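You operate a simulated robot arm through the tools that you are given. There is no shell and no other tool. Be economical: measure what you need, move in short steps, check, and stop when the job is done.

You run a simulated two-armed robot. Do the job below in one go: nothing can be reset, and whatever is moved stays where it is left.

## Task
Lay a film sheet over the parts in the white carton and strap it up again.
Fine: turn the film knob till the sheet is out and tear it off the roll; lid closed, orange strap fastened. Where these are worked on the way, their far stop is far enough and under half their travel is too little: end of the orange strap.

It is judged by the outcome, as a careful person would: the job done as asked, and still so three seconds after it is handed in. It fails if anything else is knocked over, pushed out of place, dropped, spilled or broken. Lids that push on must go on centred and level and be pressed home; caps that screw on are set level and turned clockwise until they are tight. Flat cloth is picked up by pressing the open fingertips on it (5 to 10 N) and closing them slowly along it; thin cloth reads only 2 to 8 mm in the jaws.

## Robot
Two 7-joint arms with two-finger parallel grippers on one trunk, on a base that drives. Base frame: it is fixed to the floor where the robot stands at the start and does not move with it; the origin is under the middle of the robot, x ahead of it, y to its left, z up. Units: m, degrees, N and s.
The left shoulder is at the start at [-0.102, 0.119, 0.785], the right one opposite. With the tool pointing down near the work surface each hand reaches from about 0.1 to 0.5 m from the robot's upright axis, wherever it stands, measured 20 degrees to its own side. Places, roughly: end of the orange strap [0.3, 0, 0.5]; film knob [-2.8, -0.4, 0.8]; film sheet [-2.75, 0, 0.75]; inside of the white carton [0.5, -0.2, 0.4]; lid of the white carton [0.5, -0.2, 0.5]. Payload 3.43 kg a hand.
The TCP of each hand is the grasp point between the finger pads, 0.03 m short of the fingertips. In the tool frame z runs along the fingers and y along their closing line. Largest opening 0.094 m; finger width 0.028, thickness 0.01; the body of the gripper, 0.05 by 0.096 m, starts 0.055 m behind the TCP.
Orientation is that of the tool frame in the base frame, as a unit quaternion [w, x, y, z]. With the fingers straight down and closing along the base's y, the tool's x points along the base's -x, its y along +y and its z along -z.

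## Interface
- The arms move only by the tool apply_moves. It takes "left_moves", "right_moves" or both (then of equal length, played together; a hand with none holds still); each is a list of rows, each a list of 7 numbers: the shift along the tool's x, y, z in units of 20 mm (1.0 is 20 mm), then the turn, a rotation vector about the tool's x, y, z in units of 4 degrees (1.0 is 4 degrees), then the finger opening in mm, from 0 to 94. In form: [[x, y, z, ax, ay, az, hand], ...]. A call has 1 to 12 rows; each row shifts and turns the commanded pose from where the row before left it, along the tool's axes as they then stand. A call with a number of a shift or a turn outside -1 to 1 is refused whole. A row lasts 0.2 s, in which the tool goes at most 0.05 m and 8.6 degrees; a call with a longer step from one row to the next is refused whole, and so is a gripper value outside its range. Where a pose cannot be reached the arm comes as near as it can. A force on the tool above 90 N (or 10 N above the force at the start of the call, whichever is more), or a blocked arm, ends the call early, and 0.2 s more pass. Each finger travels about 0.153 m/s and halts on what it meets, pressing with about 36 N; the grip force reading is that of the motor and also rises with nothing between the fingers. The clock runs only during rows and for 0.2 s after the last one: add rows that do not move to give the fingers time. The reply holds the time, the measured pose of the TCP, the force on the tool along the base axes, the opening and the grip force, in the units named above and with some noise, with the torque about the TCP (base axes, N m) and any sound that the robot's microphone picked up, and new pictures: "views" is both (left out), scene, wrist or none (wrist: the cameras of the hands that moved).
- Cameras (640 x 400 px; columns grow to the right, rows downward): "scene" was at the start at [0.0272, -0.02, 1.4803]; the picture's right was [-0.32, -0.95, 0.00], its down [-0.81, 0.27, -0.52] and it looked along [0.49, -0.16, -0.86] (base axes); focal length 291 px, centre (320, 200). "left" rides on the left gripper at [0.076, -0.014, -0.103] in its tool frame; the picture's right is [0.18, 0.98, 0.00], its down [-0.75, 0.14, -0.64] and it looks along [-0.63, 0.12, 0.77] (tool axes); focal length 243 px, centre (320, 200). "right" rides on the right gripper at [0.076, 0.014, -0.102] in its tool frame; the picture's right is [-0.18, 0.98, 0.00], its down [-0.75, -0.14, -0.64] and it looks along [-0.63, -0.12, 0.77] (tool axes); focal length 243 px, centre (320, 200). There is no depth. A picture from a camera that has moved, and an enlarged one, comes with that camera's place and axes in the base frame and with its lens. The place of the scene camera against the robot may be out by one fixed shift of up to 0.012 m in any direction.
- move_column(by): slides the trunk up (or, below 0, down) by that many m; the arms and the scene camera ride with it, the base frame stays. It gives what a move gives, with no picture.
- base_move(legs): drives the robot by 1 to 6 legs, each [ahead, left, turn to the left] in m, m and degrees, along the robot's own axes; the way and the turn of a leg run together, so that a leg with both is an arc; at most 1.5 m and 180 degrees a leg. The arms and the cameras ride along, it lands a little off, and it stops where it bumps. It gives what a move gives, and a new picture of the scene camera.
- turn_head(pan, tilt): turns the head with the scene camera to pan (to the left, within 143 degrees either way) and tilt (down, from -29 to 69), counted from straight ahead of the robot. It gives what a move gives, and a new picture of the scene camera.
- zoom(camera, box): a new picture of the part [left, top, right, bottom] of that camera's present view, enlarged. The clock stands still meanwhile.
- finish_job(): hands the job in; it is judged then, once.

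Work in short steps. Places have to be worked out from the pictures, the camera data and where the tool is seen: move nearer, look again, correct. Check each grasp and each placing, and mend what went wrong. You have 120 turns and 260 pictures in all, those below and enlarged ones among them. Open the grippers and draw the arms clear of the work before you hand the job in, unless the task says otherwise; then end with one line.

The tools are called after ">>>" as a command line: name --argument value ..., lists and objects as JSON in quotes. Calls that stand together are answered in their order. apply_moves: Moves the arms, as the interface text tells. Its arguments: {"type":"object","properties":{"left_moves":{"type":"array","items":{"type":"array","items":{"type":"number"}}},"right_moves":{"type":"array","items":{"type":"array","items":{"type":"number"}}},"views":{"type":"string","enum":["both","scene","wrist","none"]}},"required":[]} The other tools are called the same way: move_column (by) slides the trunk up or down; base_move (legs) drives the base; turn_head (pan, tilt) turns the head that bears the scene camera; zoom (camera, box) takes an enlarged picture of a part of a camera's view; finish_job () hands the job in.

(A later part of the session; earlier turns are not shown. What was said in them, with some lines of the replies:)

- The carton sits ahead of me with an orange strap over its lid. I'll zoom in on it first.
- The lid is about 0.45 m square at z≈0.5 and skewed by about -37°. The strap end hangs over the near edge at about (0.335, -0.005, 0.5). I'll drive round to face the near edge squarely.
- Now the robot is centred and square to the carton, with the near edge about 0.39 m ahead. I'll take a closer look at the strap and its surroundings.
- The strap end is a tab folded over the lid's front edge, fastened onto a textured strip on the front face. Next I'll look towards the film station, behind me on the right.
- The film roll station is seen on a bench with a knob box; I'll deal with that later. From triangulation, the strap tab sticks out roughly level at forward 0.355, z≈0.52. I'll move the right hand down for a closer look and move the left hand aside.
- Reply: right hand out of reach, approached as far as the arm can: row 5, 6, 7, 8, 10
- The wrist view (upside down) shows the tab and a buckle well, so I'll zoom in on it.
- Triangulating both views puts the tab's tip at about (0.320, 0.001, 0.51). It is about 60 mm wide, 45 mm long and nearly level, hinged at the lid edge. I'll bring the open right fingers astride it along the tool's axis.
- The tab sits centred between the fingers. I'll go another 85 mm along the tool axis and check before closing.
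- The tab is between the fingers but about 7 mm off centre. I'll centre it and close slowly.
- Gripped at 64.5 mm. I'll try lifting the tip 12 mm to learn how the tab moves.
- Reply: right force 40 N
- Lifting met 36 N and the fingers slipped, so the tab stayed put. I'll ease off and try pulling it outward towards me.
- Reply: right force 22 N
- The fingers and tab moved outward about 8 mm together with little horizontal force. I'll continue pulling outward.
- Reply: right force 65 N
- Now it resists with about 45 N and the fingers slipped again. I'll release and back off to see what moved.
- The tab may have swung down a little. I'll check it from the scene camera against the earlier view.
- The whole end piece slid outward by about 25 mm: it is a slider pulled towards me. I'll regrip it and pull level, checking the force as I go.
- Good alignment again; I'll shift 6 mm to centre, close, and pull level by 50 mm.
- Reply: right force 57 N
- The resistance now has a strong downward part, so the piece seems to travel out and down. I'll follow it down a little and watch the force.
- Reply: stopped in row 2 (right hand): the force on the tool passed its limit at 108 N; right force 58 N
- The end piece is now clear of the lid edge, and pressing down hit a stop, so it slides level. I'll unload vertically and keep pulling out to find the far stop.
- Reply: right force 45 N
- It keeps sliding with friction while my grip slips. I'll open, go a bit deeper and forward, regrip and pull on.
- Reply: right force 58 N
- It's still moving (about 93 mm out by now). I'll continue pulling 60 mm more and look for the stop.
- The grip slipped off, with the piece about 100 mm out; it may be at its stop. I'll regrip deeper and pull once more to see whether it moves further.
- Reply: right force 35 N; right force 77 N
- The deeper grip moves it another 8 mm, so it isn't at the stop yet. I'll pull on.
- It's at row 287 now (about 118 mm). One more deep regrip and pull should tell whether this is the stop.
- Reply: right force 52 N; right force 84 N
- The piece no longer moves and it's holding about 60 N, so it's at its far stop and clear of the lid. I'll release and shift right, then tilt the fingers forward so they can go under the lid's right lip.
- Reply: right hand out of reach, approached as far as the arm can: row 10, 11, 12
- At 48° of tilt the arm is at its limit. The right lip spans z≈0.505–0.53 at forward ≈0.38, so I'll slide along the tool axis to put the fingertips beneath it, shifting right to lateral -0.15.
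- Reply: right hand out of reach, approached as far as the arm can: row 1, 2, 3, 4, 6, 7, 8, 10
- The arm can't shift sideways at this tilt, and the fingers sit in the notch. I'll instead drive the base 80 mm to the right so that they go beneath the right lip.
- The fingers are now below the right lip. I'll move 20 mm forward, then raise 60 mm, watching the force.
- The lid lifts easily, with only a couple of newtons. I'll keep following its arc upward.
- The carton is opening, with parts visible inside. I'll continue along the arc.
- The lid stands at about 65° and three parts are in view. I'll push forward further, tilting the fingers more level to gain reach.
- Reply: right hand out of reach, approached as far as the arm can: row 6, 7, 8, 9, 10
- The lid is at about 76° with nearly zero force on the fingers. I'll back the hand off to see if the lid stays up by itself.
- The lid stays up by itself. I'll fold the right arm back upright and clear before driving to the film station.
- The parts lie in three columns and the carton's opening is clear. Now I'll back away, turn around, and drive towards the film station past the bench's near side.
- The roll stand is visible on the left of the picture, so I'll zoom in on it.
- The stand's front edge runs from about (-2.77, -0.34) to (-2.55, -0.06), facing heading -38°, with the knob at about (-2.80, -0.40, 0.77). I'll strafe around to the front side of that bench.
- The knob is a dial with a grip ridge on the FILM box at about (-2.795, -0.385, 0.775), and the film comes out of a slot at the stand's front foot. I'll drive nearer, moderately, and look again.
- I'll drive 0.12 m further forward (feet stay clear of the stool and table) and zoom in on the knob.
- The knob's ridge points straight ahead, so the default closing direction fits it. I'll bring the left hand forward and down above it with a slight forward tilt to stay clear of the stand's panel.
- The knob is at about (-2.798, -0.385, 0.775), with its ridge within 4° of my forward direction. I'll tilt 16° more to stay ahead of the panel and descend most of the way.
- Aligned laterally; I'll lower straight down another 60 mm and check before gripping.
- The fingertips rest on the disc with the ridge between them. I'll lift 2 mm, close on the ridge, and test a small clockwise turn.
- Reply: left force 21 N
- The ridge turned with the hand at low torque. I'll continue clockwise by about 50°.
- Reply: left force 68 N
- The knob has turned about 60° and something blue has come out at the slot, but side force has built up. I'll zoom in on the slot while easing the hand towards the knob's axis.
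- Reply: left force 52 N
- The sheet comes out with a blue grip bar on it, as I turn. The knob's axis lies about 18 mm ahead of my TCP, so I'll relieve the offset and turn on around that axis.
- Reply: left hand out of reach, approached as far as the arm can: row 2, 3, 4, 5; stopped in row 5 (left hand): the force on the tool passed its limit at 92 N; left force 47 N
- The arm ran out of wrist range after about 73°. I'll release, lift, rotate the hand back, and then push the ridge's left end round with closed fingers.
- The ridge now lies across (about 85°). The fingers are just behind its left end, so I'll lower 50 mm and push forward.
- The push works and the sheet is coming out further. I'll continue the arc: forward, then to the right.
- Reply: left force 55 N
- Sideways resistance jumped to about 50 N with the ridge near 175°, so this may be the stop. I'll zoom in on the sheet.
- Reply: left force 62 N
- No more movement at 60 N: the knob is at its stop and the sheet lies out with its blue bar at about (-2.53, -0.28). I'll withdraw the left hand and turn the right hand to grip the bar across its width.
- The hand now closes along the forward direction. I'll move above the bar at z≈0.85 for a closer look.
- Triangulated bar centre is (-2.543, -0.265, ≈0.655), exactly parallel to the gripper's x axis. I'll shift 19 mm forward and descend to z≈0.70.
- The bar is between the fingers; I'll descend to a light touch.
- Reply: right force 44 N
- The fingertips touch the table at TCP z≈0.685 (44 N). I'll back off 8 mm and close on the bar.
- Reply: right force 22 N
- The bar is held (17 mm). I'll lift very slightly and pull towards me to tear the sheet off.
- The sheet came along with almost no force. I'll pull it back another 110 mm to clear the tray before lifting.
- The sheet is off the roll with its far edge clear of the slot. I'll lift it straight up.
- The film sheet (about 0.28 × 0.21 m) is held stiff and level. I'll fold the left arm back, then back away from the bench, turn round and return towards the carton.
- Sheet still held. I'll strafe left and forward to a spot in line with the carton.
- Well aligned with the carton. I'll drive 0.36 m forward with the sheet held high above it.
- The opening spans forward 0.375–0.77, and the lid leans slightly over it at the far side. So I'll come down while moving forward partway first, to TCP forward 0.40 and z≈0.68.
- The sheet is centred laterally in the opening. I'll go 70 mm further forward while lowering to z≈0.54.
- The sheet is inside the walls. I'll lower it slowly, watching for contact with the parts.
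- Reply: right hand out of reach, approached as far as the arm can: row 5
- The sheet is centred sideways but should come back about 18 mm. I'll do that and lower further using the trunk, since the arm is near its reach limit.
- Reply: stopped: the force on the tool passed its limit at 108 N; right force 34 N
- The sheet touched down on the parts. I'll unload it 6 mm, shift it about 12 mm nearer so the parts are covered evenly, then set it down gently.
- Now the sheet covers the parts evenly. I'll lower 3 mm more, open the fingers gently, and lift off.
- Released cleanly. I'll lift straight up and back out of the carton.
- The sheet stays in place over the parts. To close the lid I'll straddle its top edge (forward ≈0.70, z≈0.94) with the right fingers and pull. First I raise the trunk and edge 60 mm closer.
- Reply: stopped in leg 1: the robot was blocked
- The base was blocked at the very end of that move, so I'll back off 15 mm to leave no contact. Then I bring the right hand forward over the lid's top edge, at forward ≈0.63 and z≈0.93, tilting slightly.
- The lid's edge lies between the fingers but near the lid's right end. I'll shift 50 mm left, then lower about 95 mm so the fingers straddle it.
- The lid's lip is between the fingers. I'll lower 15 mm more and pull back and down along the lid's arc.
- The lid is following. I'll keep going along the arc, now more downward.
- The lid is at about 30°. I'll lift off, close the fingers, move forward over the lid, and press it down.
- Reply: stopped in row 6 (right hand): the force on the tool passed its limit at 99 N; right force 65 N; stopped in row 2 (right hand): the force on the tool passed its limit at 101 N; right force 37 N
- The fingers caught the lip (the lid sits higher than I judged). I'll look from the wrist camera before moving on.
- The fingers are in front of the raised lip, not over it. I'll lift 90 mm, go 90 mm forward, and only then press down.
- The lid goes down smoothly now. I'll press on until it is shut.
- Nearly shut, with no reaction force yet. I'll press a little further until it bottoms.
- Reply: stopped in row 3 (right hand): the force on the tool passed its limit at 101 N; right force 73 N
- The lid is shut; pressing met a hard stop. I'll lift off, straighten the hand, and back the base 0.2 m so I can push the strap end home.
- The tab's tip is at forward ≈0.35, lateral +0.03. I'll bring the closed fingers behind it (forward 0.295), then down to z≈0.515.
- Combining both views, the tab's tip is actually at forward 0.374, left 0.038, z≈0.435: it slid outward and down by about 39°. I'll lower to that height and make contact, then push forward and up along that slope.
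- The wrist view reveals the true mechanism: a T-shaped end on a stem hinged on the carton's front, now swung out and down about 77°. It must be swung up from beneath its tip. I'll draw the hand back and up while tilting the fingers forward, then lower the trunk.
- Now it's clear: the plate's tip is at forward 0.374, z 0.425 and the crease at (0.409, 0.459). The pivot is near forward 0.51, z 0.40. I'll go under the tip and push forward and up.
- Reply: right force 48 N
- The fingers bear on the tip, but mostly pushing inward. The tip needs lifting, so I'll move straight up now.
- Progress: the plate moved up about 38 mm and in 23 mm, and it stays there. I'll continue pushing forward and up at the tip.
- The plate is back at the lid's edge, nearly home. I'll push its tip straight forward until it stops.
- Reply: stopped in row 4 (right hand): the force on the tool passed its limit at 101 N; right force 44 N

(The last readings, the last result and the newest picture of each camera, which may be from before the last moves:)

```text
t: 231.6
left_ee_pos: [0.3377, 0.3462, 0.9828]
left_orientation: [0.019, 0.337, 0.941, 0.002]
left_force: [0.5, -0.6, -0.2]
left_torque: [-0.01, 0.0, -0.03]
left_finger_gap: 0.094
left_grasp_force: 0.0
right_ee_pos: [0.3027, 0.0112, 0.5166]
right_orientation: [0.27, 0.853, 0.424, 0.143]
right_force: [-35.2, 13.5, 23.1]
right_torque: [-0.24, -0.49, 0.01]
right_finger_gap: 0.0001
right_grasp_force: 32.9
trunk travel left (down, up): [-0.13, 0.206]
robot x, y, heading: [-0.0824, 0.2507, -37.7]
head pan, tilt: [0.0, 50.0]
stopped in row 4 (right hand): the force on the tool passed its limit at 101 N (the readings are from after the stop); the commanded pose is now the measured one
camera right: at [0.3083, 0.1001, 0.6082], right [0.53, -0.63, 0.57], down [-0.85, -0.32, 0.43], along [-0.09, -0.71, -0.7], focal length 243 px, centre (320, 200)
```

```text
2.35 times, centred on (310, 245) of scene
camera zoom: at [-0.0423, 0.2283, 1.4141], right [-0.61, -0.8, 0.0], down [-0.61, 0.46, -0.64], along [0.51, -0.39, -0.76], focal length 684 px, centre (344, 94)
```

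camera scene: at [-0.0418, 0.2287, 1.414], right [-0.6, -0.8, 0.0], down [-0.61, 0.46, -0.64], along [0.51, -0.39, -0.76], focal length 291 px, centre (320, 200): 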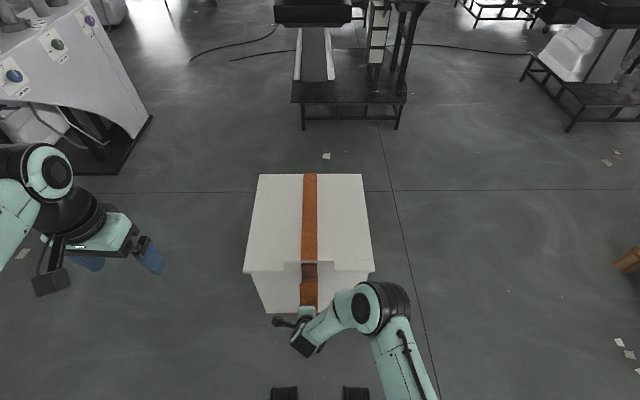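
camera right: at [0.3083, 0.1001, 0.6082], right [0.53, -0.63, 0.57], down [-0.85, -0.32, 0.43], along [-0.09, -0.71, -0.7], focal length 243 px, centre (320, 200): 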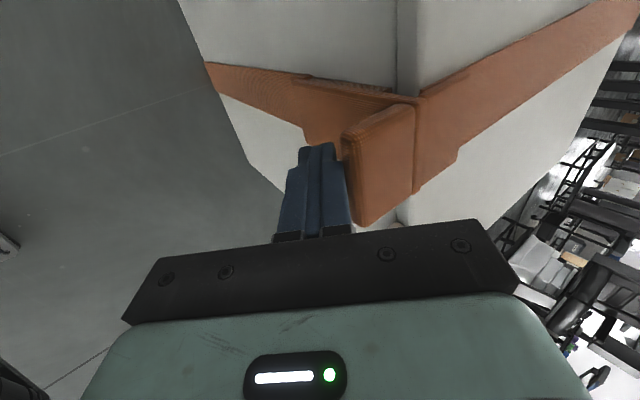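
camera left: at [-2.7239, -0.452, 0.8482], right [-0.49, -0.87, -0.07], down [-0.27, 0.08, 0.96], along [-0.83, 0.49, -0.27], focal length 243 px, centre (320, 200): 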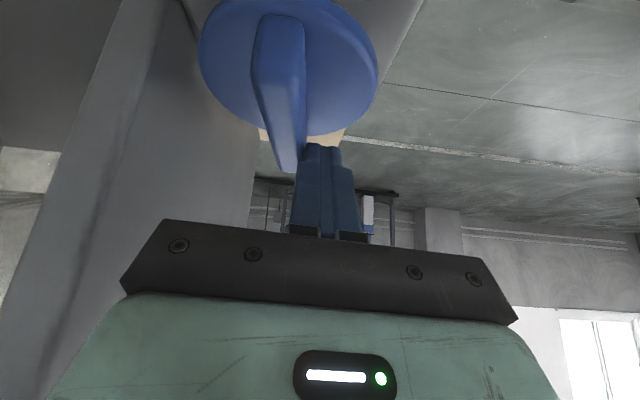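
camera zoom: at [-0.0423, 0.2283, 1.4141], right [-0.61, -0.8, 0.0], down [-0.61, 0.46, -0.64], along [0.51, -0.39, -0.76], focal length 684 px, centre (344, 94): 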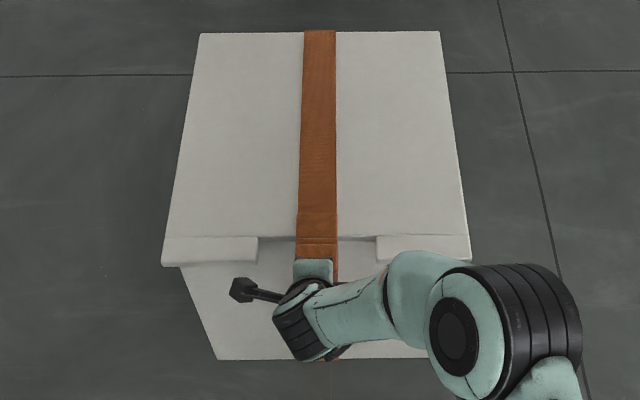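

It met a hard stop at 100 N, and the wide part now overlaps the lid as at the start. I'll back the hand off and check.

>>> apply_moves --right_moves '[[0, -0.8, -0.6, 0, 0, 0, 0], [0, -0.8, -0.6, 0, 0, 0, 0], [0, -0.8, -0.6, 0, 0, 0, 0], [0, -0.8, -0.6, 0, 0, 0, 0], [-0.5, -0.3, -0.9, 0, 0, 0, 30], [-1, 0, -0.9, 0, 0, 0, 60], [-1, 0, -0.9, 0, 0, 0, 94], [-1, 0, -0.9, 0, 0, 0, 94], [-1, 0, -0.9, 0, 0, 0, 94], [-1, 0, -0.9, 0, 0, 0, 94], [-1, 0, -0.9, 0, 0, 0, 94]]' --views "both"

>>> zoom --camera "scene" --box '[220, 160, 400, 330]'

```text
t: 234.0
left_ee_pos: [0.3397, 0.3448, 0.9813]
left_orientation: [0.018, 0.337, 0.941, 0.003]
left_force: [0.2, -0.7, 0.9]
left_torque: [0.0, 0.02, 0.02]
left_finger_gap: 0.0943
left_grasp_force: 0.0
right_ee_pos: [0.0999, -0.0013, 0.6145]
right_orientation: [0.271, 0.852, 0.424, 0.142]
right_force: [0.2, 0.4, 0.7]
right_torque: [-0.02, -0.03, 0.01]
right_finger_gap: 0.0941
right_grasp_force: 0.0
trunk travel left (down, up): [-0.13, 0.206]
robot x, y, heading: [-0.0816, 0.2517, -37.5]
head pan, tilt: [0.0, 50.0]
camera scene: at [-0.0399, 0.2269, 1.4138], right [-0.6, -0.8, 0.0], down [-0.61, 0.46, -0.64], along [0.51, -0.39, -0.77], focal length 291 px, centre (320, 200)
camera right: at [0.1062, 0.087, 0.706], right [0.52, -0.63, 0.57], down [-0.85, -0.31, 0.43], along [-0.09, -0.71, -0.7], focal length 243 px, centre (320, 200)
```

scene: 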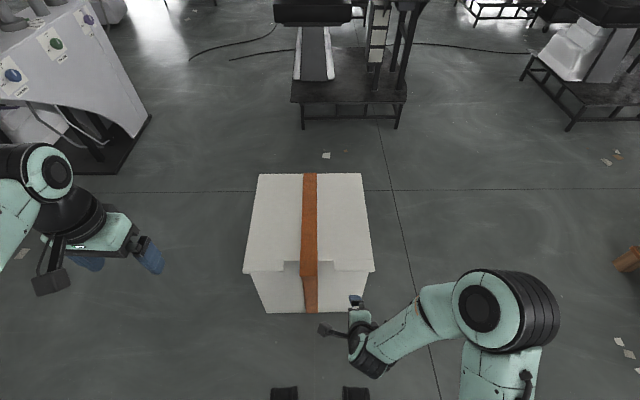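
right: 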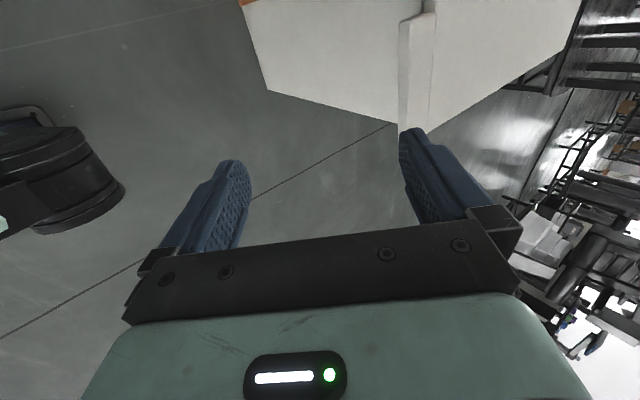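

```text
2.35 times, centred on (310, 245) of scene
camera zoom: at [-0.0399, 0.2269, 1.4138], right [-0.6, -0.8, 0.0], down [-0.61, 0.46, -0.64], along [0.51, -0.39, -0.77], focal length 684 px, centre (344, 94)
```

zoom: 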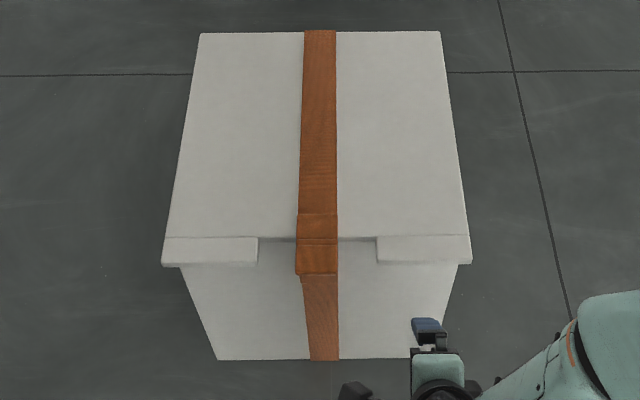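

The strap end sits just as it did at the start: its wide part overlaps the lid, the crease is at the edge, and the lid is level. I'll back the robot off a little and hand in.

>>> base_move --legs '[[-0.2, 0, 0]]'

>>> zoom --camera "scene" --box '[220, 100, 400, 280]'

```text
t: 235.6
left_ee_pos: [0.1808, 0.4672, 0.9827]
left_orientation: [0.017, 0.337, 0.941, 0.002]
left_force: [-0.2, 0.7, -0.7]
left_torque: [-0.04, -0.06, 0.0]
left_finger_gap: 0.094
left_grasp_force: 0.0
right_ee_pos: [-0.0583, 0.1175, 0.6141]
right_orientation: [0.272, 0.852, 0.425, 0.143]
right_force: [-0.3, -0.4, 0.1]
right_torque: [-0.01, 0.05, 0.0]
right_finger_gap: 0.0937
right_grasp_force: 0.0
trunk travel left (down, up): [-0.13, 0.206]
robot x, y, heading: [-0.2425, 0.374, -37.2]
head pan, tilt: [0.0, 50.0]
camera scene: at [-0.1988, 0.3481, 1.4138], right [-0.61, -0.8, 0.0], down [-0.61, 0.46, -0.64], along [0.51, -0.39, -0.77], focal length 291 px, centre (320, 200)
```

scene: 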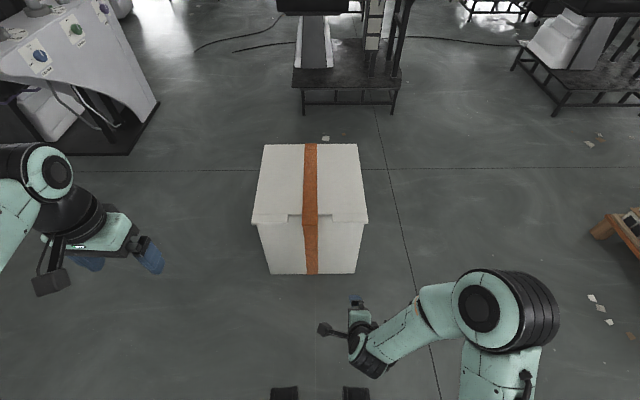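

```text
2.22 times, centred on (310, 190) of scene
camera zoom: at [-0.1988, 0.3481, 1.4138], right [-0.61, -0.8, 0.0], down [-0.61, 0.46, -0.64], along [0.51, -0.39, -0.77], focal length 646 px, centre (342, 222)
```

zoom: 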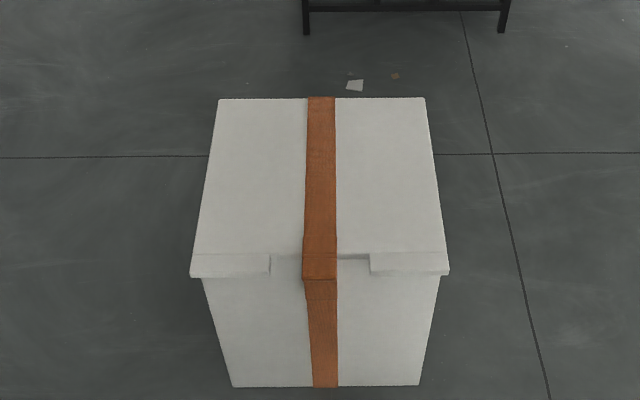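

The lid is closed and level, the strap end is back in its starting position, and both hands are open and clear. I'm handing in.

>>> finish_job

```text
The job is handed in.
```

The job is handed in: the film sheet, torn off the roll, lies over the parts in the white carton, the lid is closed, and the orange strap is fastened.
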